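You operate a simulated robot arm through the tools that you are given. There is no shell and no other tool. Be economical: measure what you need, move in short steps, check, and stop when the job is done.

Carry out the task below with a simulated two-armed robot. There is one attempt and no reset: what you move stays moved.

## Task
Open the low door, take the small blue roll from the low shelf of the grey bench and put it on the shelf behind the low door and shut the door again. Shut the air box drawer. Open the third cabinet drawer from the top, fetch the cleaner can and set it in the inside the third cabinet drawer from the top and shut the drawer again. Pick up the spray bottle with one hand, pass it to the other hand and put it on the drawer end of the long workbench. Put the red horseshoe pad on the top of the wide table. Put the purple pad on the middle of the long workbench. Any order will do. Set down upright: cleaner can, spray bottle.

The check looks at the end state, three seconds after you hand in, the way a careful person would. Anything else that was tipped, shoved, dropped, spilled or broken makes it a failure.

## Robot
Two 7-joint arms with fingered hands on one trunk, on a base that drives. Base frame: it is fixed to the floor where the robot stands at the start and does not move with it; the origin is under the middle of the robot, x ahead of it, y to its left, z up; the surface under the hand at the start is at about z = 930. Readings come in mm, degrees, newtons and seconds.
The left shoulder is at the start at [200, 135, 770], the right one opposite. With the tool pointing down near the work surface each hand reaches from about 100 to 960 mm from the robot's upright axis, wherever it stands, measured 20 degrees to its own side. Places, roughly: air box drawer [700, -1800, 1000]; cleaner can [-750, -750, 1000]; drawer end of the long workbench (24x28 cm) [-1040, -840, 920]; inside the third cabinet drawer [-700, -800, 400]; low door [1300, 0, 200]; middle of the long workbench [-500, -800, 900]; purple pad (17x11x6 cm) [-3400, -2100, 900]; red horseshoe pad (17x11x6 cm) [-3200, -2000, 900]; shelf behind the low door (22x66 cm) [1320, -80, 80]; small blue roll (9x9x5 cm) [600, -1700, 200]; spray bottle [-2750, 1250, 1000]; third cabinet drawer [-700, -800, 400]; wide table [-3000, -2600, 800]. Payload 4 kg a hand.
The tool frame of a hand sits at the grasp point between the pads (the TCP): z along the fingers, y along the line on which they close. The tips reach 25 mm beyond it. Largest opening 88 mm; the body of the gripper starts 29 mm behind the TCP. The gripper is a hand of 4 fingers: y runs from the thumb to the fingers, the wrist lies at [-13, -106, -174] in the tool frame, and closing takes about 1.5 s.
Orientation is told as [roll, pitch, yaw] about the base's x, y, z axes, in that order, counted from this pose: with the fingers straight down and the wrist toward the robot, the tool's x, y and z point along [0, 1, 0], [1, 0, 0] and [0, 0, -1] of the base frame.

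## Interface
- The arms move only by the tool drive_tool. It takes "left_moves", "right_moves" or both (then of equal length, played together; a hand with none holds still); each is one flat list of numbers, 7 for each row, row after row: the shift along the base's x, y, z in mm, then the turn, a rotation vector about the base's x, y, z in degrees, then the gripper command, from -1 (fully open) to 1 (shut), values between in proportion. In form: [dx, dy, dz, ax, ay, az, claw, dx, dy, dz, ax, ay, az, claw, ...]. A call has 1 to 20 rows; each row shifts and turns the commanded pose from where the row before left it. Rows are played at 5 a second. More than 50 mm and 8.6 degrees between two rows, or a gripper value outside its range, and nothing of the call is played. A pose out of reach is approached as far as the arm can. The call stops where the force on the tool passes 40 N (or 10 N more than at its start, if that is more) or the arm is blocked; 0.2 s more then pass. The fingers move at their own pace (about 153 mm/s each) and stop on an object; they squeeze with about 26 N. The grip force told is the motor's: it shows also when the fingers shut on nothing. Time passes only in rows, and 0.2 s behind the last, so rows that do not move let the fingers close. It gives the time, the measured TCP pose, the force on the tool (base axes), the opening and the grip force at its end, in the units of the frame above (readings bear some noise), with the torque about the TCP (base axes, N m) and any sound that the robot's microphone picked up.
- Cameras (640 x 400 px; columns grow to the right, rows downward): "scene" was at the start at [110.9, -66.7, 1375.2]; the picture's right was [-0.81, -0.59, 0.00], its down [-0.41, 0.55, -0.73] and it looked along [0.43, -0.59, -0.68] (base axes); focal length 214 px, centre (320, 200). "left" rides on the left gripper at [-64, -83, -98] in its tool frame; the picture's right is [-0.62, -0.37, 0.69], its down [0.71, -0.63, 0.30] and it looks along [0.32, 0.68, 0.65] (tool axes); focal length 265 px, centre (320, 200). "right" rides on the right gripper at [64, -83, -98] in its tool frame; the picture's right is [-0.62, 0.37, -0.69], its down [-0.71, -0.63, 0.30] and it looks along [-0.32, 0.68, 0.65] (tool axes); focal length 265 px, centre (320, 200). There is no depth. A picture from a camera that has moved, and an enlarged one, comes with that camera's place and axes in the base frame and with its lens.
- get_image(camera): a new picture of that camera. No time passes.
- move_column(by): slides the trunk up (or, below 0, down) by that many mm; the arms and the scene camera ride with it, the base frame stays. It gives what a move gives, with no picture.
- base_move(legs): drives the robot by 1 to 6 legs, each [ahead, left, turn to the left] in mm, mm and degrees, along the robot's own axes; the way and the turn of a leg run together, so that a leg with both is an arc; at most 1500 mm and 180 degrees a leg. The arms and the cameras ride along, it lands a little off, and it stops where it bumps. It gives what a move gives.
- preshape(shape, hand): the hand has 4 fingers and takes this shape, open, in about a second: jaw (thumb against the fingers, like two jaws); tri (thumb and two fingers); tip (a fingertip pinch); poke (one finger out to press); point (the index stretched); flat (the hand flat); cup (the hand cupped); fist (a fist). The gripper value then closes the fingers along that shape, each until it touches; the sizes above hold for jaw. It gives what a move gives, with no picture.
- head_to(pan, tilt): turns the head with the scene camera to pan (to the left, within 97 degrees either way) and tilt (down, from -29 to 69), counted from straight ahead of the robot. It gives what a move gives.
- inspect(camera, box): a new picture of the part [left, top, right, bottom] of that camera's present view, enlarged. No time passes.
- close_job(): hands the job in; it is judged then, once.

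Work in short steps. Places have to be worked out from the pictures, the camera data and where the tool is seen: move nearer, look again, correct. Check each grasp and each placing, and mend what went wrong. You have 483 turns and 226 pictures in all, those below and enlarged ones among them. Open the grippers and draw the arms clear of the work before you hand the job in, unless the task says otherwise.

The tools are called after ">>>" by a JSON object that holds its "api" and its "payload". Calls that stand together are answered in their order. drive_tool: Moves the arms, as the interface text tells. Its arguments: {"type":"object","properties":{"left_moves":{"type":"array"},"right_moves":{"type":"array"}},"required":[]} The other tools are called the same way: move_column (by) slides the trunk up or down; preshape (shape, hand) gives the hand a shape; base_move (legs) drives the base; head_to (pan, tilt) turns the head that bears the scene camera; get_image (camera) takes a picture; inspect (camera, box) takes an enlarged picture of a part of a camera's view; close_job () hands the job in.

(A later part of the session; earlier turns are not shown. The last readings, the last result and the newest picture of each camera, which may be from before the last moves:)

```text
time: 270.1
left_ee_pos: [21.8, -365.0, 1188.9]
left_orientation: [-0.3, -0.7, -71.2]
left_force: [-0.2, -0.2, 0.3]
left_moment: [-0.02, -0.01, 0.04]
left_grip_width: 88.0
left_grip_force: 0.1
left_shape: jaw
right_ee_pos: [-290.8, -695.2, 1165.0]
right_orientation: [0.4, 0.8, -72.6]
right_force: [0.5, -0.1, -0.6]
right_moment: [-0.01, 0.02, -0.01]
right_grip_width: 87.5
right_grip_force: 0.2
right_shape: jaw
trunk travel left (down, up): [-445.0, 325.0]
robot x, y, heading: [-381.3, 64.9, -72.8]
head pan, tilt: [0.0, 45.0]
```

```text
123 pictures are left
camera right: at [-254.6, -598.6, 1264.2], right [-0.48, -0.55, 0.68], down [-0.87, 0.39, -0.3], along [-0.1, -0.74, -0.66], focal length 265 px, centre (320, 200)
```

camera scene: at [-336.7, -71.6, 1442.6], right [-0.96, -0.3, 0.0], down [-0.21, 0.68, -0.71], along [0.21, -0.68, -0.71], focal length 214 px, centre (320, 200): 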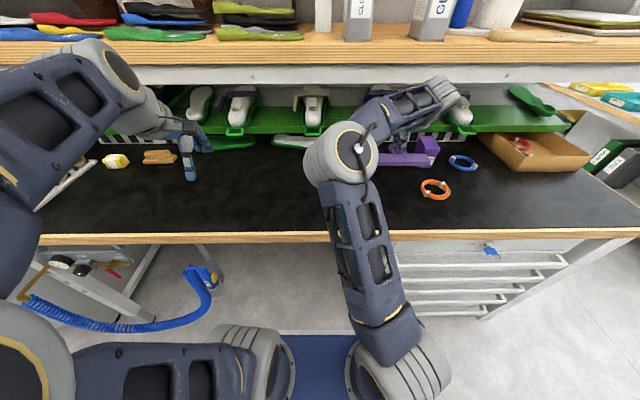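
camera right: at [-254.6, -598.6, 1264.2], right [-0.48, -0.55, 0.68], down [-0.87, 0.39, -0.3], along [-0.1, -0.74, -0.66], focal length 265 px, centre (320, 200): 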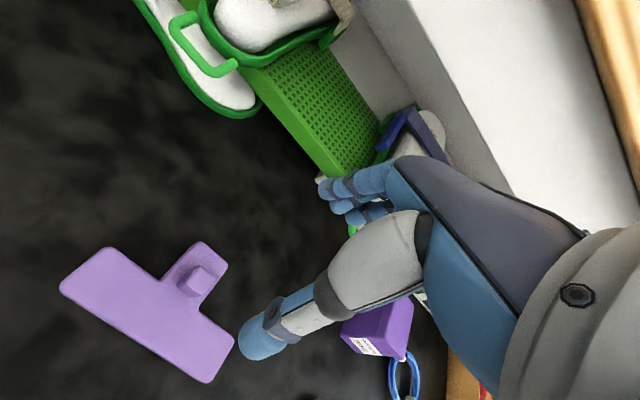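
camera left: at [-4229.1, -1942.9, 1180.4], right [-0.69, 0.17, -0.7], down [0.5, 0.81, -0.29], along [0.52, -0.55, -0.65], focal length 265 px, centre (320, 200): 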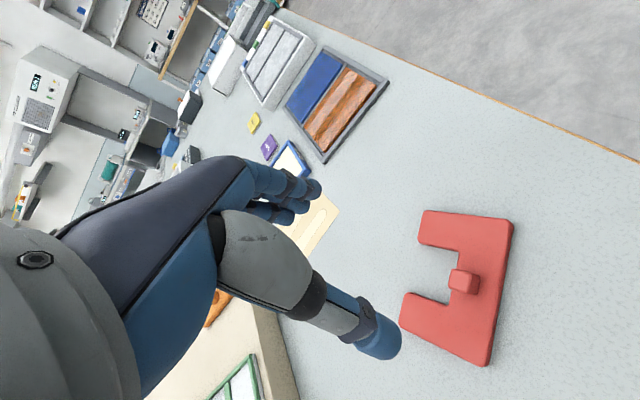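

Purple pad is placed. I retract the right arm and drive around to face the metal bench with the spray bottle.

>>> {"api": "drive_tool", "payload": {"right_moves": [-12, 38, 5, 0, 0, 0, -1, -12, 38, 5, 0, 0, 0, -1, -12, 38, 5, 0, 0, 0, -1, -12, 38, 5, 0, 0, 0, -1, -12, 38, 5, 0, 0, 0, -1, -12, 38, 5, 0, 0, 0, -1, -12, 38, 5, 0, 0, 0, -1]}}

>>> {"api": "base_move", "payload": {"legs": [[0, -750, 0], [0, -750, 0], [0, 0, 90], [0, 0, 90], [700, 360, 0]]}}

>>> {"api": "head_to", "payload": {"pan": 0, "tilt": 35}}

>>> {"api": "get_image", "payload": {"camera": "scene"}}

```text
time: 271.7
left_ee_pos: [21.9, -363.7, 1189.8]
left_orientation: [-0.2, -0.7, -71.2]
left_force: [-0.8, 0.3, -0.3]
left_moment: [-0.01, 0.03, -0.02]
left_grip_width: 87.9
left_grip_force: 0.0
left_shape: jaw
right_ee_pos: [-366.8, -446.3, 1194.8]
right_orientation: [0.2, 0.6, -72.5]
right_force: [0.9, -0.3, -0.6]
right_moment: [-0.02, -0.01, 0.03]
right_grip_width: 87.6
right_grip_force: 0.0
right_shape: jaw
right hand out of reach, approached as far as the arm can: row 7
trunk travel left (down, up): [-445.0, 325.0]
robot x, y, heading: [-381.2, 64.9, -72.9]
head pan, tilt: [0.0, 45.0]
```

```text
time: 291.0
left_ee_pos: [-2803.0, 568.3, 1188.3]
left_orientation: [-0.3, -0.7, 110.8]
left_force: [-0.3, 0.4, -0.1]
left_moment: [0.03, 0.0, -0.05]
left_grip_width: 87.8
left_grip_force: 0.0
left_shape: jaw
right_ee_pos: [-2416.0, 663.7, 1195.7]
right_orientation: [0.4, 0.7, 109.4]
right_force: [-0.3, 0.3, -0.1]
right_moment: [-0.01, -0.02, -0.02]
right_grip_width: 87.7
right_grip_force: 0.1
right_shape: jaw
trunk travel left (down, up): [-445.0, 325.0]
robot x, y, heading: [-2389.9, 153.9, 109.0]
head pan, tilt: [0.0, 45.0]
```

```text
time: 291.7
left_ee_pos: [-2801.8, 569.4, 1189.7]
left_orientation: [-0.3, -0.7, 110.7]
left_force: [0.2, 0.1, -0.4]
left_moment: [-0.01, 0.0, 0.0]
left_grip_width: 87.9
left_grip_force: 0.1
left_shape: jaw
right_ee_pos: [-2417.7, 664.0, 1195.8]
right_orientation: [0.3, 0.7, 109.4]
right_force: [-0.1, 0.8, -0.6]
right_moment: [-0.01, 0.01, -0.04]
right_grip_width: 87.6
right_grip_force: 0.1
right_shape: jaw
trunk travel left (down, up): [-445.0, 325.0]
robot x, y, heading: [-2385.1, 152.6, 108.8]
head pan, tilt: [0.0, 35.0]
```

```text
122 pictures are left
camera scene: at [-2432.6, 294.5, 1457.3], right [0.95, 0.33, 0.0], down [0.19, -0.54, -0.82], along [-0.27, 0.77, -0.57], focal length 214 px, centre (320, 200)
```

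scene: 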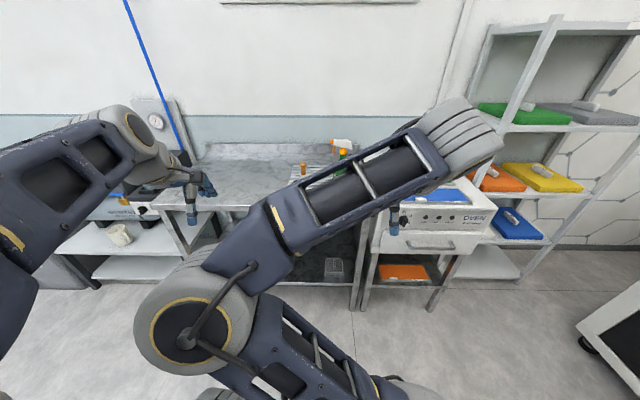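

The right forearm hides the bottle. I swing the right hand further right for a clear look.

>>> {"api": "drive_tool", "payload": {"right_moves": [45, 16, 0, 0, 0, 0, -1, 45, 16, 0, 0, 0, 0, -1, 45, 16, 0, 0, 0, 0, -1, 45, 16, 0, 0, 0, 0, -1, 45, 16, 0, 0, 0, 0, -1]}}

>>> {"api": "get_image", "payload": {"camera": "scene"}}

```text
time: 292.9
left_ee_pos: [-2803.3, 567.6, 1190.5]
left_orientation: [-0.3, -0.7, 110.8]
left_force: [0.0, 0.4, -0.5]
left_moment: [0.05, -0.03, 0.01]
left_grip_width: 87.8
left_grip_force: 0.1
left_shape: jaw
right_ee_pos: [-2191.6, 743.9, 1197.7]
right_orientation: [0.4, 0.6, 109.5]
right_force: [0.6, -0.4, -0.3]
right_moment: [-0.03, -0.02, 0.02]
right_grip_width: 87.8
right_grip_force: 0.0
right_shape: jaw
trunk travel left (down, up): [-445.0, 325.0]
robot x, y, heading: [-2386.1, 151.3, 109.2]
head pan, tilt: [0.0, 35.0]
```

```text
121 pictures are left
camera scene: at [-2433.0, 294.4, 1457.4], right [0.94, 0.33, 0.0], down [0.19, -0.54, -0.82], along [-0.27, 0.77, -0.57], focal length 214 px, centre (320, 200)
```

scene: 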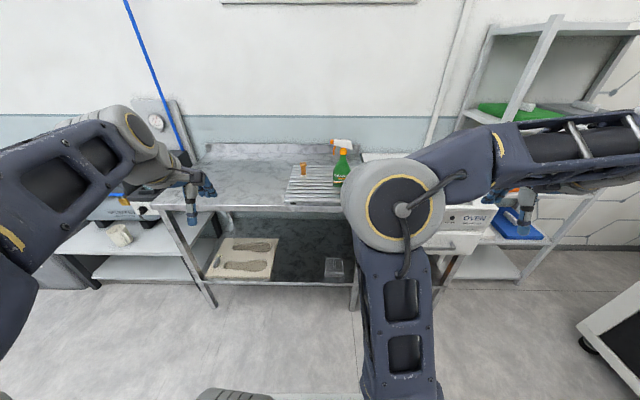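

>>> {"api": "inspect", "payload": {"camera": "scene", "box": [270, 120, 390, 215]}}

```text
4.21 times, centred on (330, 168) of scene
camera zoom: at [-2433.0, 294.4, 1457.4], right [0.94, 0.33, 0.0], down [0.19, -0.54, -0.82], along [-0.27, 0.77, -0.57], focal length 903 px, centre (278, 337)
```

zoom: 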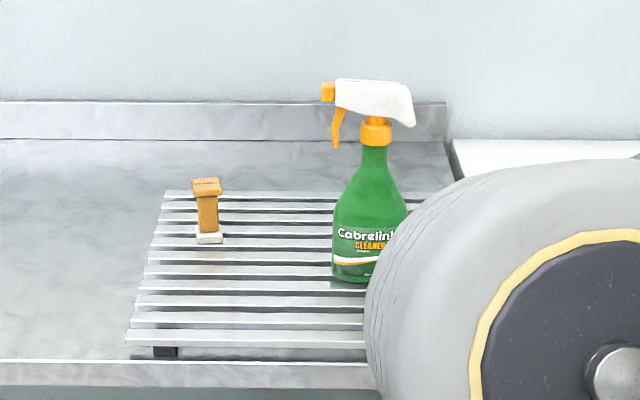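

The spray bottle ("Cabrelin CLEANER", green) stands on a slatted rack, head pointing left, about 1087 ahead/108 right, top near z 1130. I drive closer for a top-down grasp of its head by the right hand.

>>> {"api": "base_move", "payload": {"legs": [[370, 0, 0]]}}

>>> {"api": "get_image", "payload": {"camera": "right"}}

>>> {"api": "get_image", "payload": {"camera": "scene"}}

```text
time: 295.3
left_ee_pos: [-2923.8, 922.3, 1190.1]
left_orientation: [-0.3, -0.8, 110.6]
left_force: [0.2, 0.2, 0.1]
left_moment: [-0.01, 0.02, 0.0]
left_grip_width: 87.7
left_grip_force: 0.1
left_shape: jaw
right_ee_pos: [-2311.3, 1095.0, 1196.3]
right_orientation: [0.4, 0.7, 109.1]
right_force: [0.4, 0.3, -0.3]
right_moment: [0.0, -0.02, 0.01]
right_grip_width: 88.0
right_grip_force: 0.1
right_shape: jaw
trunk travel left (down, up): [-445.0, 325.0]
robot x, y, heading: [-2506.1, 506.6, 108.8]
head pan, tilt: [0.0, 35.0]
```

```text
119 pictures are left
camera right: at [-2343.8, 996.3, 1295.9], right [0.47, 0.56, 0.68], down [0.88, -0.36, -0.3], along [0.08, 0.74, -0.66], focal length 265 px, centre (320, 200)
```

right: 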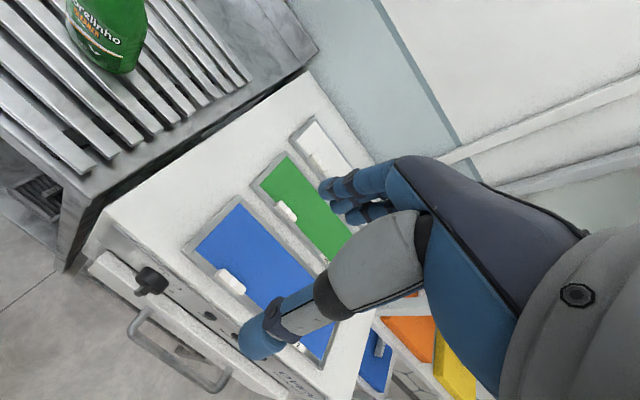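

```text
118 pictures are left
camera scene: at [-2553.6, 647.4, 1457.4], right [0.95, 0.32, 0.0], down [0.19, -0.54, -0.82], along [-0.27, 0.77, -0.57], focal length 214 px, centre (320, 200)
```

scene: 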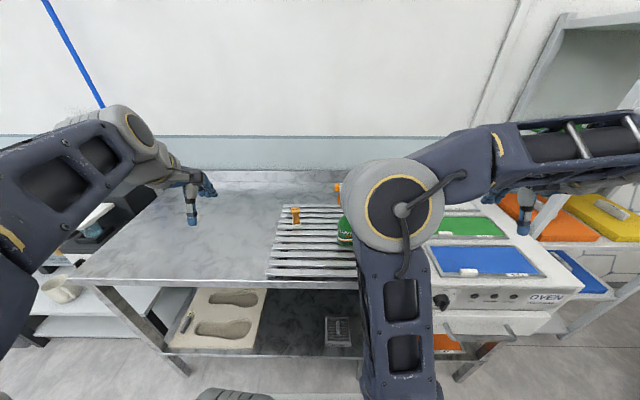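

Bottle estimated at (-2637,1205). I raise and bring the right hand closer for a look from its camera.

>>> {"api": "drive_tool", "payload": {"right_moves": [-30, -5, 25, 0, 0, 0, -1, -40, 5, 20, 0, 0, 0, -1, -40, 5, 20, 0, 0, 0, -1, -40, 5, 20, 0, 0, 0, -1, -40, 5, 10, 0, 0, 0, -1]}}

>>> {"api": "get_image", "payload": {"camera": "right"}}

>>> {"api": "get_image", "payload": {"camera": "scene"}}

```text
time: 296.5
left_ee_pos: [-2921.9, 922.5, 1188.9]
left_orientation: [-0.4, -0.7, 110.5]
left_force: [0.2, 0.4, 0.3]
left_moment: [0.01, 0.01, 0.0]
left_grip_width: 87.8
left_grip_force: 0.1
left_shape: jaw
right_ee_pos: [-2500.8, 1108.7, 1291.8]
right_orientation: [0.5, 0.7, 109.2]
right_force: [-0.6, -0.5, 0.3]
right_moment: [0.0, -0.01, 0.02]
right_grip_width: 87.7
right_grip_force: 0.1
right_shape: jaw
trunk travel left (down, up): [-445.0, 325.0]
robot x, y, heading: [-2502.6, 506.9, 109.1]
head pan, tilt: [0.0, 35.0]
```

```text
117 pictures are left
camera right: at [-2534.1, 1010.0, 1390.4], right [0.47, 0.56, 0.68], down [0.88, -0.36, -0.3], along [0.08, 0.74, -0.66], focal length 265 px, centre (320, 200)
```

right: 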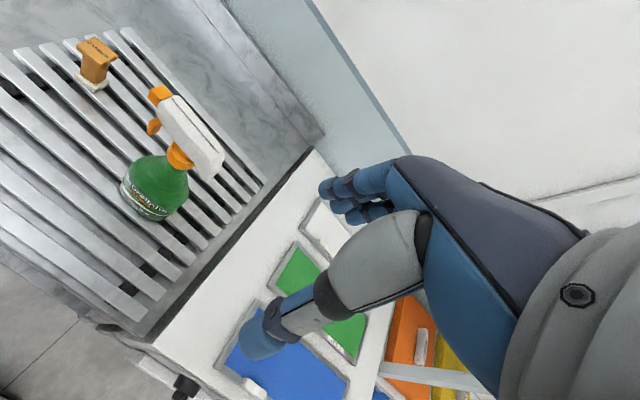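

```text
116 pictures are left
camera scene: at [-2553.3, 647.4, 1457.4], right [0.95, 0.32, 0.0], down [0.19, -0.54, -0.82], along [-0.27, 0.77, -0.57], focal length 214 px, centre (320, 200)
```

scene: 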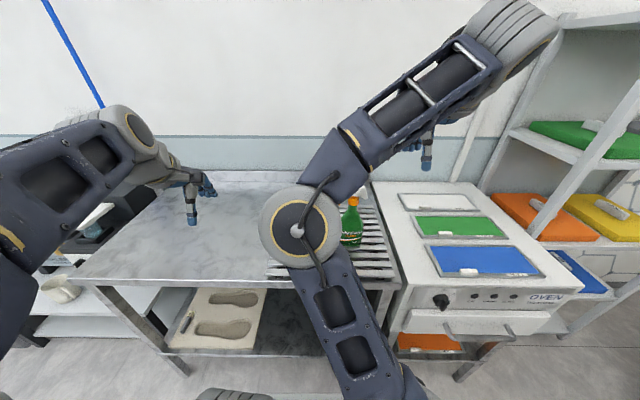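

Collar triangulates precisely to (-2631,1168,1095); head top ≈1148, base ≈926. I move the right hand above the head and check.

>>> {"api": "drive_tool", "payload": {"right_moves": [-33, 15, -10, 0, 0, 0, -1, -33, 15, -10, 0, 0, 0, -1, -33, 15, -10, 0, 0, 0, -1, -34, 16, -10, 0, 0, 0, -1]}}

>>> {"api": "get_image", "payload": {"camera": "right"}}

>>> {"api": "inspect", "payload": {"camera": "scene", "box": [250, 110, 430, 260]}}

```text
time: 297.5
left_ee_pos: [-2921.6, 922.5, 1189.9]
left_orientation: [-0.3, -0.8, 110.5]
left_force: [0.6, -1.1, 0.1]
left_moment: [0.0, 0.0, 0.0]
left_grip_width: 87.8
left_grip_force: 0.1
left_shape: jaw
right_ee_pos: [-2634.7, 1171.3, 1251.5]
right_orientation: [0.5, 0.6, 109.3]
right_force: [0.3, 0.5, 0.3]
right_moment: [0.0, 0.0, -0.01]
right_grip_width: 87.6
right_grip_force: 0.1
right_shape: jaw
trunk travel left (down, up): [-445.0, 325.0]
robot x, y, heading: [-2507.5, 508.5, 109.1]
head pan, tilt: [0.0, 35.0]
```

```text
115 pictures are left
camera right: at [-2667.8, 1071.7, 1350.5], right [0.47, 0.56, 0.68], down [0.88, -0.36, -0.3], along [0.08, 0.74, -0.66], focal length 265 px, centre (320, 200)
```

right: 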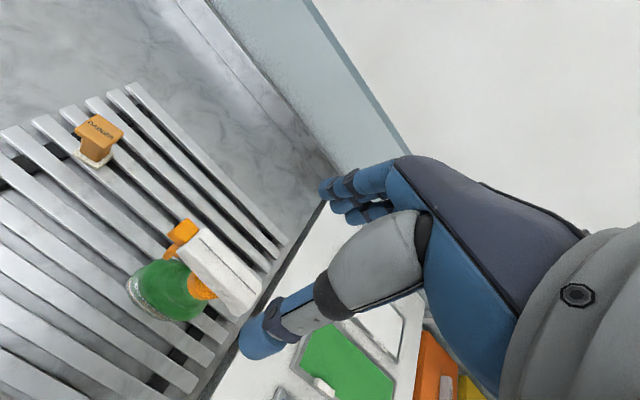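

```text
2.67 times, centred on (340, 185) of scene
camera zoom: at [-2553.5, 647.3, 1457.4], right [0.95, 0.32, 0.0], down [0.19, -0.54, -0.82], along [-0.27, 0.77, -0.57], focal length 572 px, centre (267, 240)
```

zoom: 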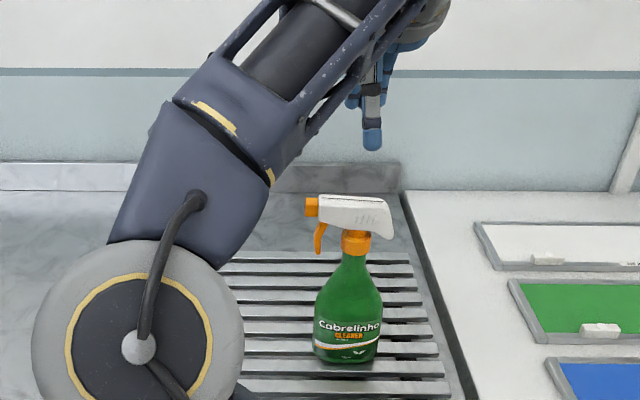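

Aligned within 3 mm. I descend to z≈1128 and close gently on the head.

>>> {"api": "drive_tool", "payload": {"right_moves": [-1, 2, -40, 0, 0, 0, -1, 0, 0, -40, 0, 0, 0, -1, 0, 0, -25, 0, 0, 0, -1, 0, 0, -18, 0, 0, 0, -1]}}

>>> {"api": "inspect", "payload": {"camera": "scene", "box": [250, 110, 430, 260]}}

```text
time: 298.5
left_ee_pos: [-2922.7, 922.1, 1188.8]
left_orientation: [-0.2, -0.7, 110.7]
left_force: [0.9, -0.2, -0.1]
left_moment: [0.01, 0.0, 0.0]
left_grip_width: 87.6
left_grip_force: 0.1
left_shape: jaw
right_ee_pos: [-2635.5, 1173.9, 1128.9]
right_orientation: [0.3, 0.7, 109.3]
right_force: [-0.9, -0.6, -0.2]
right_moment: [-0.01, 0.03, 0.0]
right_grip_width: 87.4
right_grip_force: 0.0
right_shape: jaw
trunk travel left (down, up): [-445.0, 325.0]
robot x, y, heading: [-2505.9, 511.6, 109.0]
head pan, tilt: [0.0, 35.0]
```

```text
2.67 times, centred on (340, 185) of scene
camera zoom: at [-2553.6, 647.4, 1457.4], right [0.95, 0.32, 0.0], down [0.19, -0.54, -0.82], along [-0.27, 0.77, -0.57], focal length 572 px, centre (267, 240)
```

zoom: 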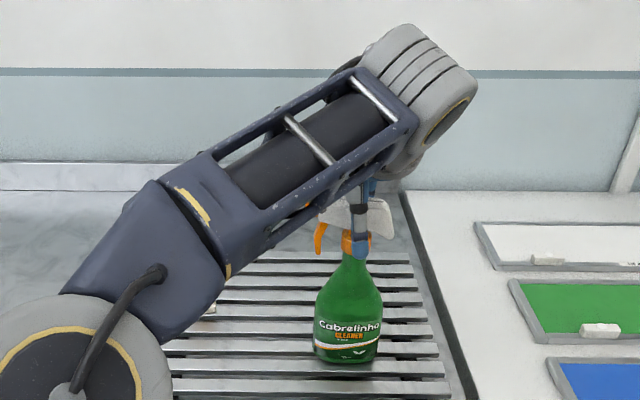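

Thumb sits in front of the head. Close now.

>>> {"api": "drive_tool", "payload": {"right_moves": [0, 0, 0, 0, 0, 0, 0, 0, 0, 0, 0, 0, 0, 0.5, 0, 0, 0, 0, 0, 0, 1, 0, 0, 0, 0, 0, 0, 1, 0, 0, 0, 0, 0, 0, 1, 0, 0, 0, 0, 0, 0, 1, 0, 0, 0, 0, 0, 0, 1]}}

>>> {"api": "inspect", "payload": {"camera": "scene", "box": [250, 110, 430, 260]}}

>>> {"api": "get_image", "payload": {"camera": "right"}}

```text
time: 300.1
left_ee_pos: [-2923.4, 921.8, 1190.0]
left_orientation: [-0.4, -0.6, 110.7]
left_force: [-0.8, -0.2, -0.8]
left_moment: [0.01, 0.01, 0.03]
left_grip_width: 87.9
left_grip_force: 0.0
left_shape: jaw
right_ee_pos: [-2635.4, 1174.3, 1128.7]
right_orientation: [0.4, 0.8, 109.2]
right_force: [0.0, -0.5, 0.9]
right_moment: [0.15, 0.01, 0.0]
right_grip_width: 16.7
right_grip_force: 25.9
right_shape: jaw
trunk travel left (down, up): [-445.0, 325.0]
robot x, y, heading: [-2505.2, 504.4, 108.8]
head pan, tilt: [0.0, 35.0]
```

```text
2.67 times, centred on (340, 185) of scene
camera zoom: at [-2553.7, 647.4, 1457.4], right [0.95, 0.32, 0.0], down [0.19, -0.54, -0.82], along [-0.27, 0.77, -0.57], focal length 572 px, centre (267, 240)
```

zoom: 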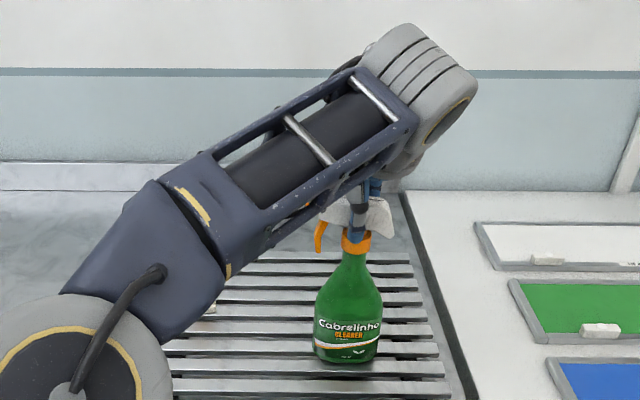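

```text
111 pictures are left
camera right: at [-2668.2, 1074.5, 1227.6], right [0.47, 0.56, 0.68], down [0.88, -0.36, -0.3], along [0.08, 0.74, -0.66], focal length 265 px, centre (320, 200)
```

right: 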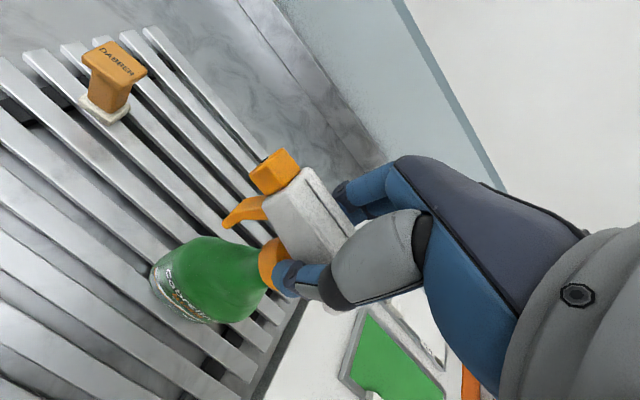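

Head gripped. I lift 120 mm and check.

>>> {"api": "drive_tool", "payload": {"right_moves": [0, 0, 15, 0, 0, 0, 1, 0, 0, 35, 0, 0, 0, 1, 0, 0, 35, 0, 0, 0, 1, 0, 0, 35, 0, 0, 0, 1]}}

>>> {"api": "get_image", "payload": {"camera": "scene"}}

```text
time: 301.1
left_ee_pos: [-2923.2, 922.5, 1189.6]
left_orientation: [-0.4, -0.6, 110.6]
left_force: [-0.6, 0.1, -0.2]
left_moment: [0.01, -0.02, 0.0]
left_grip_width: 87.8
left_grip_force: 0.0
left_shape: jaw
right_ee_pos: [-2634.8, 1173.8, 1250.5]
right_orientation: [0.2, 0.6, 109.2]
right_force: [-0.6, 0.3, -5.8]
right_moment: [0.05, 0.01, -0.01]
right_grip_width: 16.3
right_grip_force: 25.4
right_shape: jaw
trunk travel left (down, up): [-445.0, 325.0]
robot x, y, heading: [-2507.7, 507.1, 108.7]
head pan, tilt: [0.0, 35.0]
```

```text
110 pictures are left
camera scene: at [-2553.8, 647.6, 1457.3], right [0.95, 0.32, 0.0], down [0.19, -0.54, -0.82], along [-0.27, 0.77, -0.57], focal length 214 px, centre (320, 200)
```

scene: 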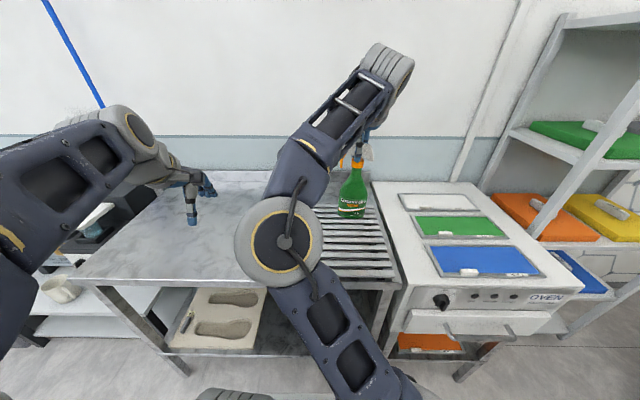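

The bottle is secured, but the right elbow is folded inboard and would block the left hand in a pass. It's cleaner to start with the left hand: I set the bottle back where it stood, release and withdraw.

>>> {"api": "drive_tool", "payload": {"right_moves": [0, 0, -40, 0, 0, 0, 1, 0, 0, -40, 0, 0, 0, 1, 0, 0, -25, 0, 0, 0, 1, 0, 0, -10, 0, 0, 0, 1, 0, 0, -5, 0, 0, 0, 1, 0, 0, -4, 0, 0, 0, 1]}}

```text
time: 302.5
left_ee_pos: [-2922.9, 921.9, 1192.5]
left_orientation: [-0.2, -0.7, 110.7]
left_force: [0.1, 0.6, -0.5]
left_moment: [-0.02, 0.0, 0.01]
left_grip_width: 87.6
left_grip_force: 0.1
left_shape: jaw
right_ee_pos: [-2635.3, 1174.1, 1128.1]
right_orientation: [0.4, 0.1, 109.3]
right_force: [-6.2, -5.7, 35.0]
right_moment: [-0.54, -0.1, 0.0]
right_grip_width: 16.7
right_grip_force: 25.9
right_shape: jaw
trunk travel left (down, up): [-445.0, 325.0]
robot x, y, heading: [-2510.6, 510.2, 108.9]
head pan, tilt: [0.0, 35.0]
```

>>> {"api": "drive_tool", "payload": {"right_moves": [0, 0, 2, 0, 0, 0, 1, 0, 0, 0, 0, 0, 0, 0, 0, 0, 0, 0, 0, 0, -1, 0, 0, 0, 0, 0, 0, -1, 0, 0, 0, 0, 0, 0, -1, 0, 0, 0, 0, 0, 0, -1, 0, 0, 20, 0, 0, 0, -1, 0, 0, 40, 0, 0, 0, -1, 0, 0, 40, 0, 0, 0, -1, 0, 0, 40, 0, 0, 0, -1, 30, -10, 10, 0, 0, 0, -1, 40, -10, 0, 0, 0, 0, -1, 40, -10, 0, 0, 0, 0, -1, 40, -10, 0, 0, 0, 0, -1, 40, -10, 0, 0, 0, 0, -1, 40, -10, 0, 0, 0, 0, -1]}}

>>> {"api": "get_image", "payload": {"camera": "scene"}}

```text
time: 305.9
left_ee_pos: [-2923.5, 922.2, 1190.0]
left_orientation: [-0.3, -0.7, 110.5]
left_force: [0.1, 0.3, -0.4]
left_moment: [0.0, 0.01, 0.0]
left_grip_width: 87.7
left_grip_force: 0.0
left_shape: jaw
right_ee_pos: [-2404.3, 1113.8, 1276.9]
right_orientation: [0.5, 0.7, 109.3]
right_force: [-0.7, 0.0, -0.4]
right_moment: [0.0, -0.04, 0.03]
right_grip_width: 87.8
right_grip_force: 0.2
right_shape: jaw
trunk travel left (down, up): [-445.0, 325.0]
robot x, y, heading: [-2505.8, 507.1, 108.9]
head pan, tilt: [0.0, 35.0]
```

```text
109 pictures are left
camera scene: at [-2554.0, 647.4, 1457.4], right [0.95, 0.32, 0.0], down [0.19, -0.54, -0.82], along [-0.27, 0.77, -0.57], focal length 214 px, centre (320, 200)
```

scene: 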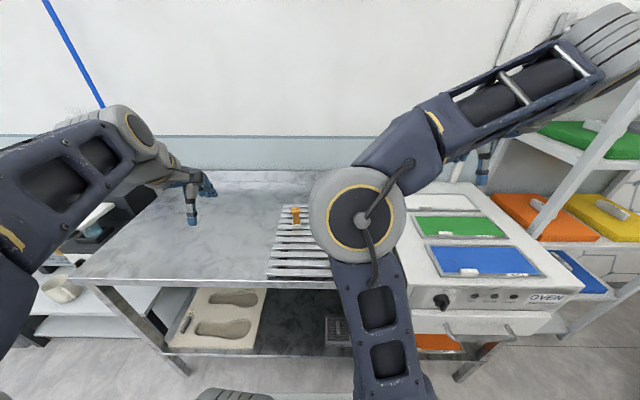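

I back away for room, then rotate the right hand to point forward (fingers closing sideways), which puts its elbow outboard.

>>> {"api": "base_move", "payload": {"legs": [[-400, 0, 0]]}}

>>> {"api": "drive_tool", "payload": {"right_moves": [-3.3, 9.5, -26, 7.74, 2.67, 0, -1, -3.3, 9.5, -26, 7.74, 2.67, 0, -1, -3.3, 9.5, -26, 7.74, 2.67, 0, -1, -3.3, 9.5, -26, 7.74, 2.67, 0, -1, -3.3, 9.5, -26, 7.74, 2.67, 0, -1, -3.3, 9.5, -26, 7.74, 2.67, 0, -1, -3.3, 9.5, -26, 7.74, 2.67, 0, -1, -3.3, 9.5, -26, 7.74, 2.67, 0, -1, -3.3, 9.5, -26, 7.74, 2.67, 0, -1, -3.3, 9.5, -26, 7.74, 2.67, 0, -1, -3.3, 9.5, -26, 7.74, 2.67, 0, -1]}}

>>> {"api": "drive_tool", "payload": {"right_moves": [0, 0, 0, -2.67, 7.74, 0, -1, 0, 0, 0, -2.67, 7.74, 0, -1, 0, 0, 0, -2.67, 7.74, 0, -1, 0, 0, 0, -2.67, 7.74, 0, -1, 0, 0, 0, -2.67, 7.74, 0, -1, 0, 0, 0, -2.67, 7.74, 0, -1, 0, 0, 0, -2.67, 7.74, 0, -1, 0, 0, 0, -2.67, 7.74, 0, -1, 0, 0, 0, -2.67, 7.74, 0, -1, 0, 0, 0, -2.67, 7.74, 0, -1, 0, 0, 0, -2.67, 7.74, 0, -1]}}

>>> {"api": "get_image", "payload": {"camera": "scene"}}

```text
time: 308.4
left_ee_pos: [-2791.6, 541.0, 1190.5]
left_orientation: [-0.3, -0.6, 110.6]
left_force: [-0.6, 0.3, -0.1]
left_moment: [0.0, 0.03, 0.02]
left_grip_width: 87.9
left_grip_force: 0.0
left_shape: jaw
right_ee_pos: [-2272.3, 733.0, 1277.1]
right_orientation: [0.4, 0.7, 109.1]
right_force: [-0.6, 0.1, 0.9]
right_moment: [0.01, 0.02, 0.01]
right_grip_width: 87.8
right_grip_force: 0.1
right_shape: jaw
trunk travel left (down, up): [-445.0, 325.0]
robot x, y, heading: [-2375.3, 127.7, 109.1]
head pan, tilt: [0.0, 35.0]
```

```text
time: 310.8
left_ee_pos: [-2790.6, 540.0, 1190.7]
left_orientation: [-0.3, -0.7, 110.6]
left_force: [-0.4, -0.4, 0.4]
left_moment: [0.03, 0.04, 0.01]
left_grip_width: 87.8
left_grip_force: 0.1
left_shape: jaw
right_ee_pos: [-2305.0, 836.6, 982.2]
right_orientation: [-34.8, -87.7, 143.6]
right_force: [-0.9, 1.0, 3.9]
right_moment: [-0.21, -0.07, -0.08]
right_grip_width: 87.7
right_grip_force: 0.1
right_shape: jaw
trunk travel left (down, up): [-445.0, 325.0]
robot x, y, heading: [-2377.3, 123.5, 108.9]
head pan, tilt: [0.0, 35.0]
```

```text
time: 313.2
left_ee_pos: [-2791.6, 541.6, 1190.4]
left_orientation: [-0.2, -0.7, 110.6]
left_force: [0.0, -0.6, -0.3]
left_moment: [-0.01, 0.02, 0.02]
left_grip_width: 87.5
left_grip_force: 0.1
left_shape: jaw
right_ee_pos: [-2309.7, 837.1, 989.9]
right_orientation: [90.5, 0.2, 19.6]
right_force: [0.5, -0.1, -0.7]
right_moment: [-0.02, -0.03, 0.04]
right_grip_width: 87.8
right_grip_force: 0.1
right_shape: jaw
trunk travel left (down, up): [-445.0, 325.0]
robot x, y, heading: [-2376.6, 125.5, 109.0]
head pan, tilt: [0.0, 35.0]
```

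```text
108 pictures are left
camera scene: at [-2422.8, 265.9, 1457.3], right [0.95, 0.32, 0.0], down [0.19, -0.54, -0.82], along [-0.26, 0.78, -0.57], focal length 214 px, centre (320, 200)
```

scene: 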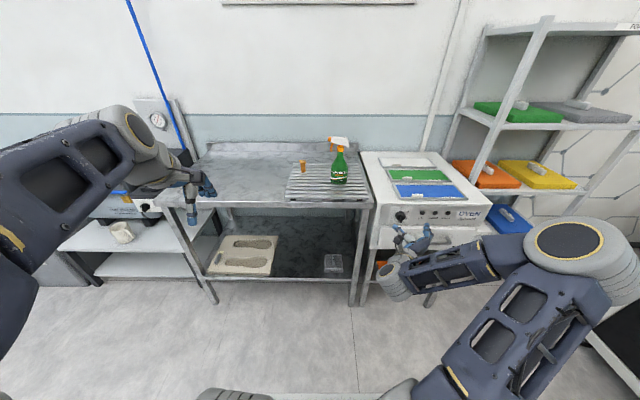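

The right elbow is outboard now, and the bottle stands upright. I raise and retract the right hand a little and drive so the bottle is in front of the left hand.

>>> {"api": "drive_tool", "payload": {"right_moves": [10, -28, 30, 0, 0, 0, -1, 10, -28, 30, 0, 0, 0, -1, 10, -28, 30, 0, 0, 0, -1, 10, -28, 30, 0, 0, 0, -1, 10, -28, 30, 0, 0, 0, -1]}}

>>> {"api": "base_move", "payload": {"legs": [[0, -200, 0], [380, 0, 0]]}}

>>> {"api": "get_image", "payload": {"camera": "scene"}}

>>> {"api": "get_image", "payload": {"camera": "left"}}

```text
time: 314.4
left_ee_pos: [-2792.6, 541.7, 1190.0]
left_orientation: [-0.3, -0.7, 110.6]
left_force: [-0.4, 0.1, -0.3]
left_moment: [-0.02, -0.02, 0.01]
left_grip_width: 87.7
left_grip_force: 0.0
left_shape: jaw
right_ee_pos: [-2264.3, 772.1, 1164.2]
right_orientation: [90.2, 0.0, 19.6]
right_force: [0.1, 0.4, -0.2]
right_moment: [0.0, -0.01, -0.04]
right_grip_width: 87.7
right_grip_force: 0.1
right_shape: jaw
right hand out of reach, approached as far as the arm can: row 1, 2, 3, 4, 5
trunk travel left (down, up): [-445.0, 325.0]
robot x, y, heading: [-2379.5, 124.5, 108.9]
head pan, tilt: [0.0, 35.0]
```

```text
time: 318.0
left_ee_pos: [-2728.6, 964.7, 1189.7]
left_orientation: [-0.3, -0.8, 110.6]
left_force: [0.1, 0.6, -0.7]
left_moment: [-0.02, 0.02, -0.03]
left_grip_width: 87.7
left_grip_force: 0.0
left_shape: jaw
right_ee_pos: [-2201.1, 1197.7, 1165.1]
right_orientation: [90.3, 0.0, 19.7]
right_force: [0.4, 0.2, 1.0]
right_moment: [0.0, 0.02, 0.0]
right_grip_width: 87.8
right_grip_force: 0.0
right_shape: jaw
trunk travel left (down, up): [-445.0, 325.0]
robot x, y, heading: [-2311.0, 550.0, 109.0]
head pan, tilt: [0.0, 35.0]
```

```text
107 pictures are left
camera scene: at [-2358.7, 690.2, 1457.4], right [0.95, 0.32, 0.0], down [0.19, -0.54, -0.82], along [-0.27, 0.77, -0.57], focal length 214 px, centre (320, 200)
```

scene: 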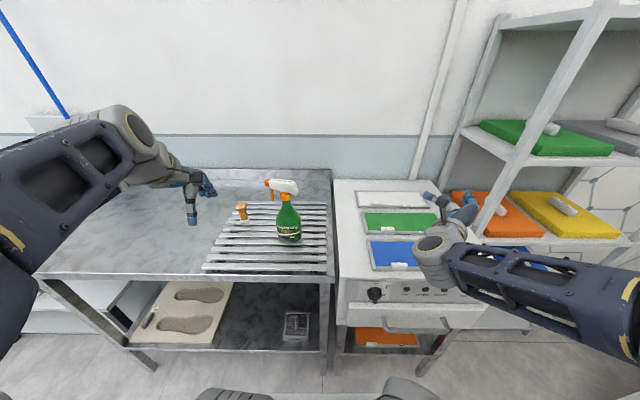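

```text
106 pictures are left
camera left: at [-2638.9, 908.8, 1286.9], right [0.71, -0.12, -0.69], down [-0.45, -0.84, -0.32], along [-0.54, 0.53, -0.65], focal length 265 px, centre (320, 200)
```

left: 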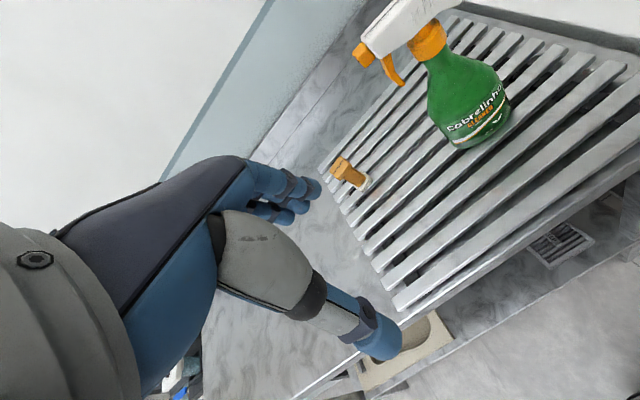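

I raise the left hand and move it above the bottle head.

>>> {"api": "drive_tool", "payload": {"left_moves": [0, 0, 40, 0, 0, 0, -1, 0, 0, 40, 0, 0, 0, -1, 17, 38, 0, 0, 0, 0, -1, 17, 38, 0, 0, 0, 0, -1, 17, 38, 0, 0, 0, 0, -1, 17, 38, 0, 0, 0, 0, -1]}}

>>> {"api": "get_image", "payload": {"camera": "left"}}

>>> {"api": "inspect", "payload": {"camera": "scene", "box": [200, 120, 380, 270]}}

```text
time: 319.4
left_ee_pos: [-2658.6, 1117.4, 1271.1]
left_orientation: [-0.3, -0.7, 110.6]
left_force: [0.0, -0.4, 0.6]
left_moment: [0.01, -0.02, 0.02]
left_grip_width: 87.8
left_grip_force: 0.0
left_shape: jaw
right_ee_pos: [-2201.1, 1197.1, 1164.7]
right_orientation: [90.3, 0.1, 19.7]
right_force: [-0.1, -0.7, -0.3]
right_moment: [0.01, -0.01, 0.02]
right_grip_width: 88.0
right_grip_force: 0.2
right_shape: jaw
trunk travel left (down, up): [-445.0, 325.0]
robot x, y, heading: [-2314.3, 550.7, 108.8]
head pan, tilt: [0.0, 35.0]
```

```text
105 pictures are left
camera left: at [-2570.1, 1060.4, 1367.7], right [0.71, -0.12, -0.69], down [-0.45, -0.84, -0.32], along [-0.54, 0.53, -0.65], focal length 265 px, centre (320, 200)
```

left: 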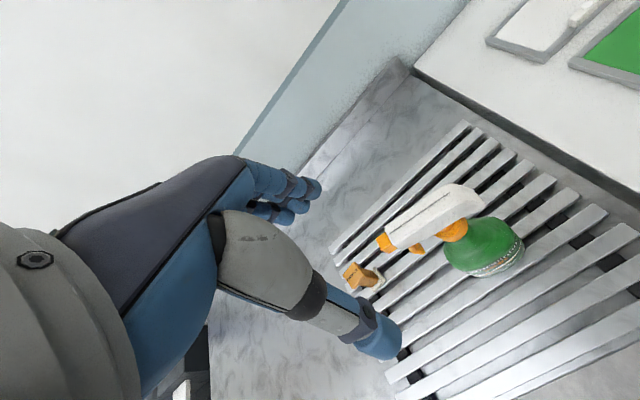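

```text
2.67 times, centred on (290, 195) of scene
camera zoom: at [-2358.8, 689.8, 1457.4], right [0.95, 0.32, 0.0], down [0.19, -0.54, -0.82], along [-0.27, 0.77, -0.57], focal length 572 px, centre (400, 213)
```

zoom: 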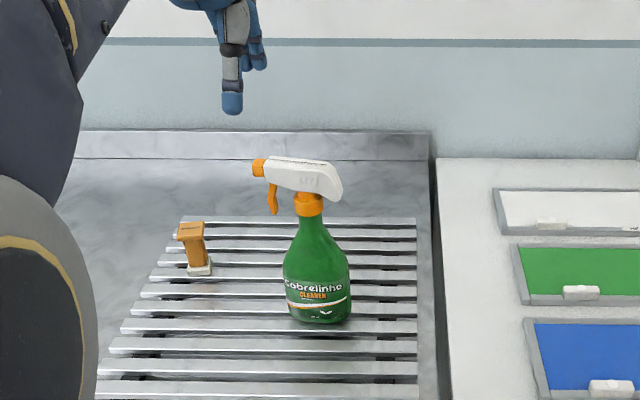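

>>> {"api": "drive_tool", "payload": {"left_moves": [12, 25, -20, 0, 0, 0, -1, 12, 25, -20, 0, 0, 0, -1, 0, 0, -15, 0, 0, 0, -1]}}

>>> {"api": "get_image", "payload": {"camera": "left"}}

>>> {"api": "inspect", "payload": {"camera": "scene", "box": [200, 120, 380, 270]}}

```text
time: 320.2
left_ee_pos: [-2636.2, 1168.3, 1214.9]
left_orientation: [-0.3, -0.7, 110.5]
left_force: [-0.4, 0.9, 0.0]
left_moment: [0.02, 0.0, -0.01]
left_grip_width: 87.9
left_grip_force: 0.1
left_shape: jaw
right_ee_pos: [-2199.4, 1197.9, 1164.7]
right_orientation: [90.3, 0.0, 19.6]
right_force: [0.1, 0.5, 0.7]
right_moment: [-0.03, -0.01, 0.0]
right_grip_width: 87.8
right_grip_force: 0.0
right_shape: jaw
trunk travel left (down, up): [-445.0, 325.0]
robot x, y, heading: [-2308.5, 548.3, 108.7]
head pan, tilt: [0.0, 35.0]
```

```text
103 pictures are left
camera left: at [-2546.7, 1111.2, 1312.1], right [0.71, -0.12, -0.69], down [-0.45, -0.84, -0.32], along [-0.54, 0.53, -0.65], focal length 265 px, centre (320, 200)
```

left: 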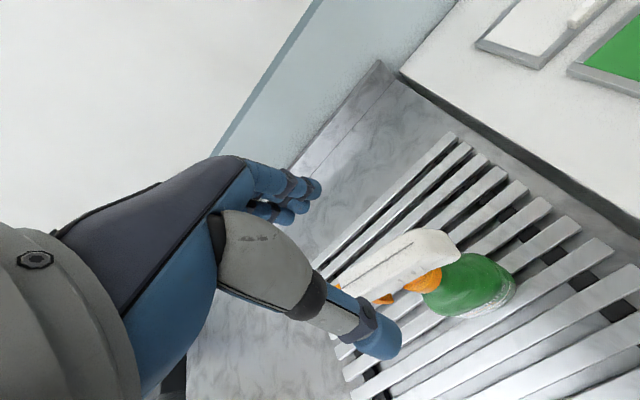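

```text
2.67 times, centred on (290, 195) of scene
camera zoom: at [-2358.7, 690.1, 1457.4], right [0.95, 0.32, 0.0], down [0.19, -0.54, -0.82], along [-0.27, 0.77, -0.57], focal length 572 px, centre (400, 213)
```

zoom: 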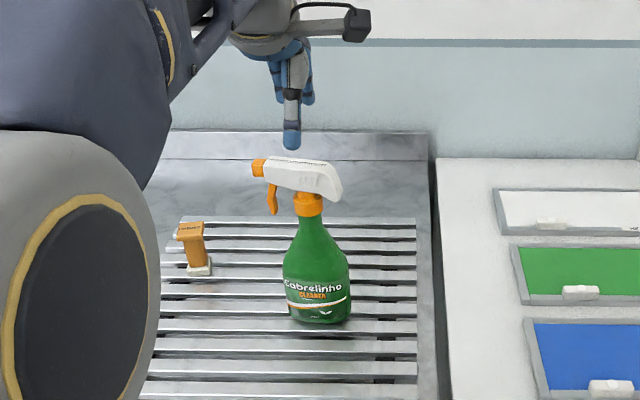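

Aligned. Descend to z≈1128 and close.

>>> {"api": "drive_tool", "payload": {"left_moves": [4, 0, -35, 0, 0, 0, -1, 0, 0, -30, 0, 0, 0, -1, 0, 0, -22, 0, 0, 0, -1, 0, 0, 0, 0, 0, 0, 0, 0, 0, 0, 0, 0, 0, 0.5, 0, 0, 0, 0, 0, 0, 1, 0, 0, 0, 0, 0, 0, 1, 0, 0, 0, 0, 0, 0, 1, 0, 0, 0, 0, 0, 0, 1, 0, 0, 0, 0, 0, 0, 1]}}

>>> {"api": "drive_tool", "payload": {"left_moves": [0, 0, 15, 0, 0, 0, 1, 0, 0, 35, 0, 0, 0, 1, 0, 0, 35, 0, 0, 0, 1]}}

>>> {"api": "inspect", "payload": {"camera": "scene", "box": [180, 80, 400, 270]}}

```text
time: 322.4
left_ee_pos: [-2632.5, 1167.6, 1128.0]
left_orientation: [-0.3, -0.7, 110.5]
left_force: [1.1, -0.3, -0.5]
left_moment: [-0.01, 0.04, -0.02]
left_grip_width: 19.3
left_grip_force: 25.8
left_shape: jaw
right_ee_pos: [-2199.9, 1197.7, 1164.8]
right_orientation: [90.3, 0.0, 19.6]
right_force: [0.0, -0.8, -1.3]
right_moment: [0.01, 0.01, -0.01]
right_grip_width: 87.6
right_grip_force: 0.0
right_shape: jaw
trunk travel left (down, up): [-445.0, 325.0]
robot x, y, heading: [-2312.4, 552.8, 109.0]
head pan, tilt: [0.0, 35.0]
```

```text
time: 323.2
left_ee_pos: [-2632.3, 1167.9, 1212.5]
left_orientation: [-0.4, -0.6, 110.6]
left_force: [0.4, 0.2, -4.4]
left_moment: [0.01, 0.01, -0.01]
left_grip_width: 19.6
left_grip_force: 26.2
left_shape: jaw
right_ee_pos: [-2200.4, 1197.7, 1165.0]
right_orientation: [90.3, 0.0, 19.6]
right_force: [0.2, -1.2, 0.5]
right_moment: [-0.01, -0.02, 0.02]
right_grip_width: 87.8
right_grip_force: 0.0
right_shape: jaw
trunk travel left (down, up): [-445.0, 325.0]
robot x, y, heading: [-2312.1, 551.5, 108.6]
head pan, tilt: [0.0, 35.0]
```

```text
2.11 times, centred on (290, 175) of scene
camera zoom: at [-2358.8, 690.4, 1457.3], right [0.95, 0.32, 0.0], down [0.19, -0.54, -0.82], along [-0.27, 0.77, -0.57], focal length 452 px, centre (383, 253)
```

zoom: 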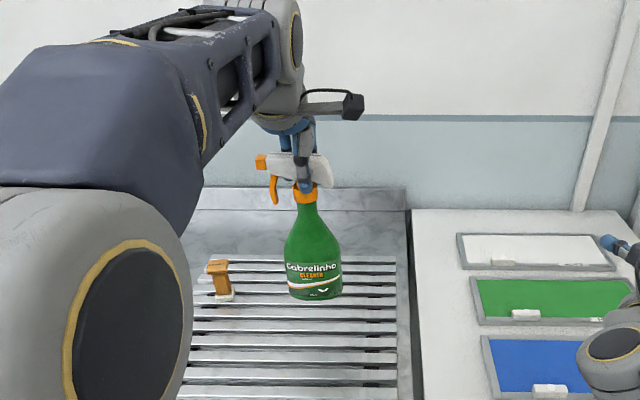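

The left hand holds the bottle. I back off to open floor, then centre the bottle in front and raise it.

>>> {"api": "base_move", "payload": {"legs": [[-450, 0, 0]]}}

>>> {"api": "drive_tool", "payload": {"left_moves": [31, 10.5, 20, 0, 0, 0, 1, 31, 10.5, 20, 0, 0, 0, 1, 31, 10.5, 20, 0, 0, 0, 1, 31, 10.5, 20, 0, 0, 0, 1]}}

>>> {"api": "get_image", "payload": {"camera": "scene"}}

>>> {"api": "get_image", "payload": {"camera": "right"}}

```text
time: 325.9
left_ee_pos: [-2482.7, 745.8, 1212.3]
left_orientation: [-0.3, -0.6, 110.1]
left_force: [0.2, -0.2, -6.6]
left_moment: [0.02, -0.05, 0.0]
left_grip_width: 19.0
left_grip_force: 26.0
left_shape: jaw
right_ee_pos: [-2050.6, 770.6, 1166.0]
right_orientation: [90.3, 0.0, 19.2]
right_force: [-0.5, 0.1, 0.5]
right_moment: [0.02, 0.02, -0.03]
right_grip_width: 88.0
right_grip_force: 0.0
right_shape: jaw
trunk travel left (down, up): [-445.0, 325.0]
robot x, y, heading: [-2166.0, 123.7, 108.2]
head pan, tilt: [0.0, 35.0]
```

```text
time: 326.9
left_ee_pos: [-2358.4, 788.0, 1292.5]
left_orientation: [-0.2, -0.6, 110.1]
left_force: [-0.6, -0.6, -5.1]
left_moment: [0.02, 0.0, -0.03]
left_grip_width: 19.4
left_grip_force: 26.2
left_shape: jaw
right_ee_pos: [-2051.7, 770.4, 1164.9]
right_orientation: [90.3, 0.0, 19.2]
right_force: [0.0, 0.3, 0.3]
right_moment: [0.01, -0.02, 0.01]
right_grip_width: 87.9
right_grip_force: 0.1
right_shape: jaw
trunk travel left (down, up): [-445.0, 325.0]
robot x, y, heading: [-2169.5, 123.1, 108.3]
head pan, tilt: [0.0, 35.0]
```

```text
100 pictures are left
camera scene: at [-2214.1, 265.4, 1457.4], right [0.95, 0.32, 0.0], down [0.18, -0.54, -0.82], along [-0.26, 0.78, -0.57], focal length 214 px, centre (320, 200)
```

scene: 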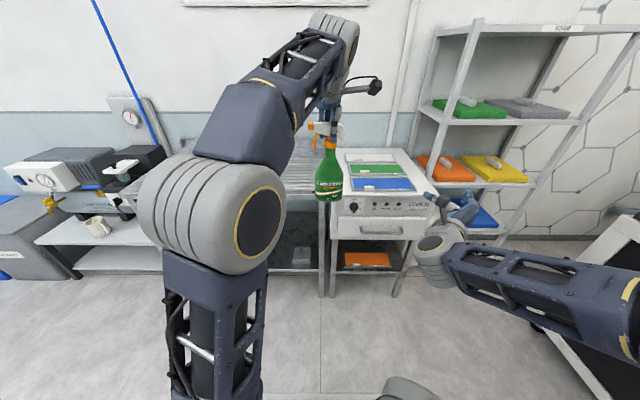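

```text
99 pictures are left
camera right: at [-2097.8, 649.3, 1228.2], right [0.57, -0.53, -0.62], down [-0.7, 0.08, -0.71], along [0.43, 0.84, -0.32], focal length 265 px, centre (320, 200)
```

right: 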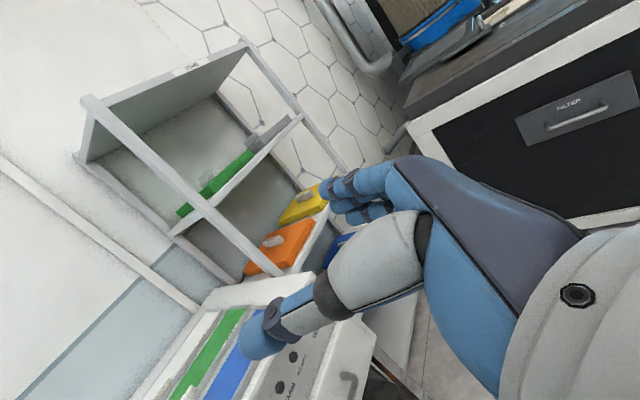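

I extend the bottle a bit further forward and bring the right hand to a pre-grasp position 150 mm behind the bottle, lower than the head.

>>> {"api": "drive_tool", "payload": {"left_moves": [-12.5, 38, 0, 0, 0, 0, 1, -12.5, 38, 0, 0, 0, 0, 1]}}

>>> {"api": "drive_tool", "payload": {"right_moves": [-40, -7.6, 4.6, 0, 0, 0, -1, -40, -7.6, 4.6, 0, 0, 0, -1, -40, -7.6, 4.6, 0, 0, 0, -1, -40, -7.6, 4.6, 0, 0, 0, -1, -40, -7.6, 4.6, 0, 0, 0, -1, -40, -7.6, 4.6, 0, 0, 0, -1, -40, -7.6, 4.6, 0, 0, 0, -1]}}

>>> {"api": "get_image", "payload": {"camera": "scene"}}

>>> {"api": "get_image", "payload": {"camera": "right"}}

```text
time: 327.5
left_ee_pos: [-2381.9, 861.5, 1292.6]
left_orientation: [-0.2, -0.5, 110.0]
left_force: [0.9, -1.4, -5.1]
left_moment: [0.01, -0.05, 0.01]
left_grip_width: 19.1
left_grip_force: 25.5
left_shape: jaw
right_ee_pos: [-2052.1, 771.0, 1165.3]
right_orientation: [90.2, 0.0, 19.2]
right_force: [0.4, -0.6, -0.5]
right_moment: [-0.02, 0.01, 0.0]
right_grip_width: 88.0
right_grip_force: 0.1
right_shape: jaw
trunk travel left (down, up): [-445.0, 325.0]
robot x, y, heading: [-2169.4, 127.4, 108.3]
head pan, tilt: [0.0, 35.0]
```

```text
time: 329.3
left_ee_pos: [-2448.3, 855.8, 1295.1]
left_orientation: [0.0, -0.9, 116.6]
left_force: [-0.4, -0.1, -5.1]
left_moment: [0.01, -0.03, -0.02]
left_grip_width: 19.1
left_grip_force: 26.0
left_shape: jaw
right_ee_pos: [-2291.0, 737.4, 1173.4]
right_orientation: [87.0, -1.8, 13.9]
right_force: [0.3, 0.0, 0.7]
right_moment: [0.02, -0.03, 0.05]
right_grip_width: 87.8
right_grip_force: 0.1
right_shape: jaw
trunk travel left (down, up): [-445.0, 325.0]
robot x, y, heading: [-2168.2, 122.7, 108.5]
head pan, tilt: [0.0, 35.0]
stopped in row 7 (right hand): the arm was blocked; the commanded pose is now the measured one
```

```text
98 pictures are left
camera scene: at [-2213.7, 265.6, 1457.4], right [0.95, 0.32, 0.0], down [0.18, -0.54, -0.82], along [-0.26, 0.78, -0.57], focal length 214 px, centre (320, 200)
```

scene: 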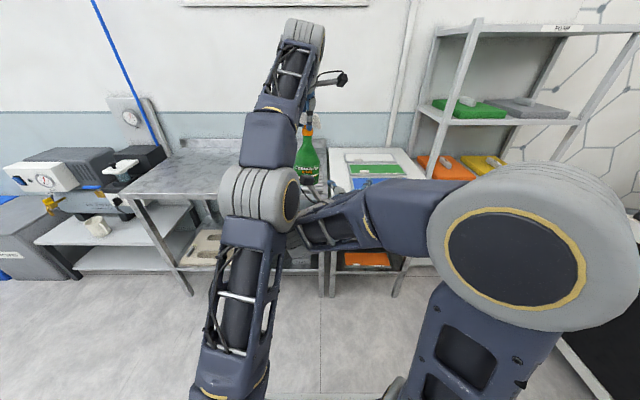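

```text
97 pictures are left
camera right: at [-2350.3, 623.5, 1239.2], right [0.55, -0.61, -0.57], down [-0.65, 0.11, -0.75], along [0.52, 0.78, -0.34], focal length 265 px, centre (320, 200)
```

right: 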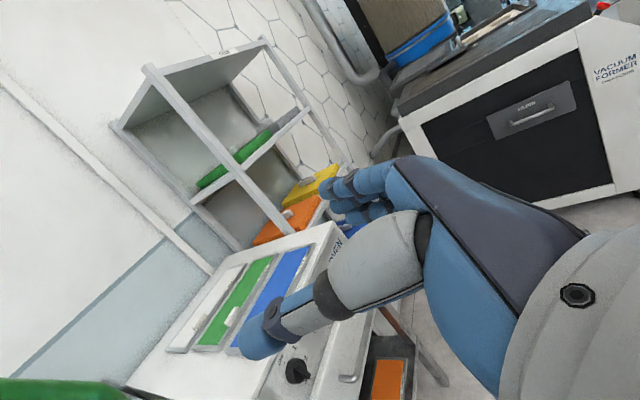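

The right wrist bumped the left elbow; the bottle is still firmly held. I retreat the right hand and bring the bottle back left, so the left elbow clears.

>>> {"api": "drive_tool", "payload": {"right_moves": [40, 7.6, 0, 0, 0, 0, -1, 40, 7.6, 0, 0, 0, 0, -1, 40, 7.6, 0, 0, 0, 0, -1, 40, 7.6, 0, 0, 0, 0, -1, 40, 0, 0, 0, 0, 0, -1]}}

>>> {"api": "drive_tool", "payload": {"left_moves": [-11, -26, -9, 0, 0, -1, 1, -11, -26, -9, 0, 0, -1, 1, -11, -26, -9, 0, 0, -1, 1, -11, -26, -9, 0, 0, -1, 1]}}

>>> {"api": "get_image", "payload": {"camera": "scene"}}

```text
time: 330.5
left_ee_pos: [-2447.7, 855.9, 1295.2]
left_orientation: [-0.2, -1.1, 116.5]
left_force: [-0.6, 1.1, -6.0]
left_moment: [-0.02, -0.08, 0.02]
left_grip_width: 19.0
left_grip_force: 26.3
left_shape: jaw
right_ee_pos: [-2092.1, 767.7, 1174.6]
right_orientation: [87.1, -1.7, 14.1]
right_force: [0.2, 0.0, 0.7]
right_moment: [0.03, -0.07, 0.02]
right_grip_width: 87.8
right_grip_force: 0.1
right_shape: jaw
trunk travel left (down, up): [-445.0, 325.0]
robot x, y, heading: [-2167.7, 123.1, 108.5]
head pan, tilt: [0.0, 35.0]
```

```text
time: 331.5
left_ee_pos: [-2491.4, 752.0, 1257.9]
left_orientation: [-0.2, -1.0, 112.5]
left_force: [0.0, 0.7, -5.5]
left_moment: [0.0, -0.11, 0.0]
left_grip_width: 18.7
left_grip_force: 25.5
left_shape: jaw
right_ee_pos: [-2090.9, 769.0, 1174.5]
right_orientation: [87.1, -1.7, 13.9]
right_force: [-0.1, -0.4, -0.8]
right_moment: [-0.02, -0.01, 0.02]
right_grip_width: 88.0
right_grip_force: 0.0
right_shape: jaw
trunk travel left (down, up): [-445.0, 325.0]
robot x, y, heading: [-2172.8, 124.5, 108.6]
head pan, tilt: [0.0, 35.0]
```

```text
96 pictures are left
camera scene: at [-2213.8, 265.8, 1457.3], right [0.95, 0.32, 0.0], down [0.18, -0.54, -0.82], along [-0.26, 0.78, -0.57], focal length 214 px, centre (320, 200)
```

scene: 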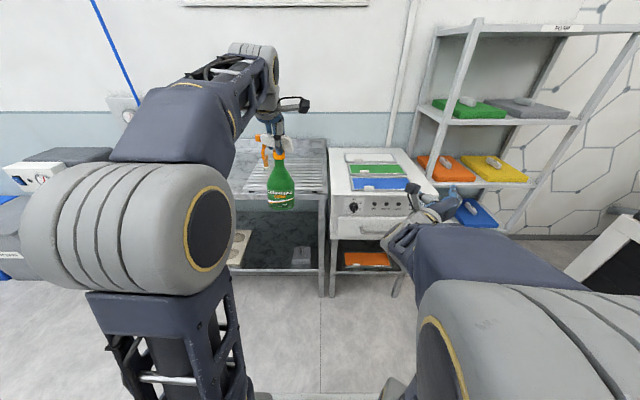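

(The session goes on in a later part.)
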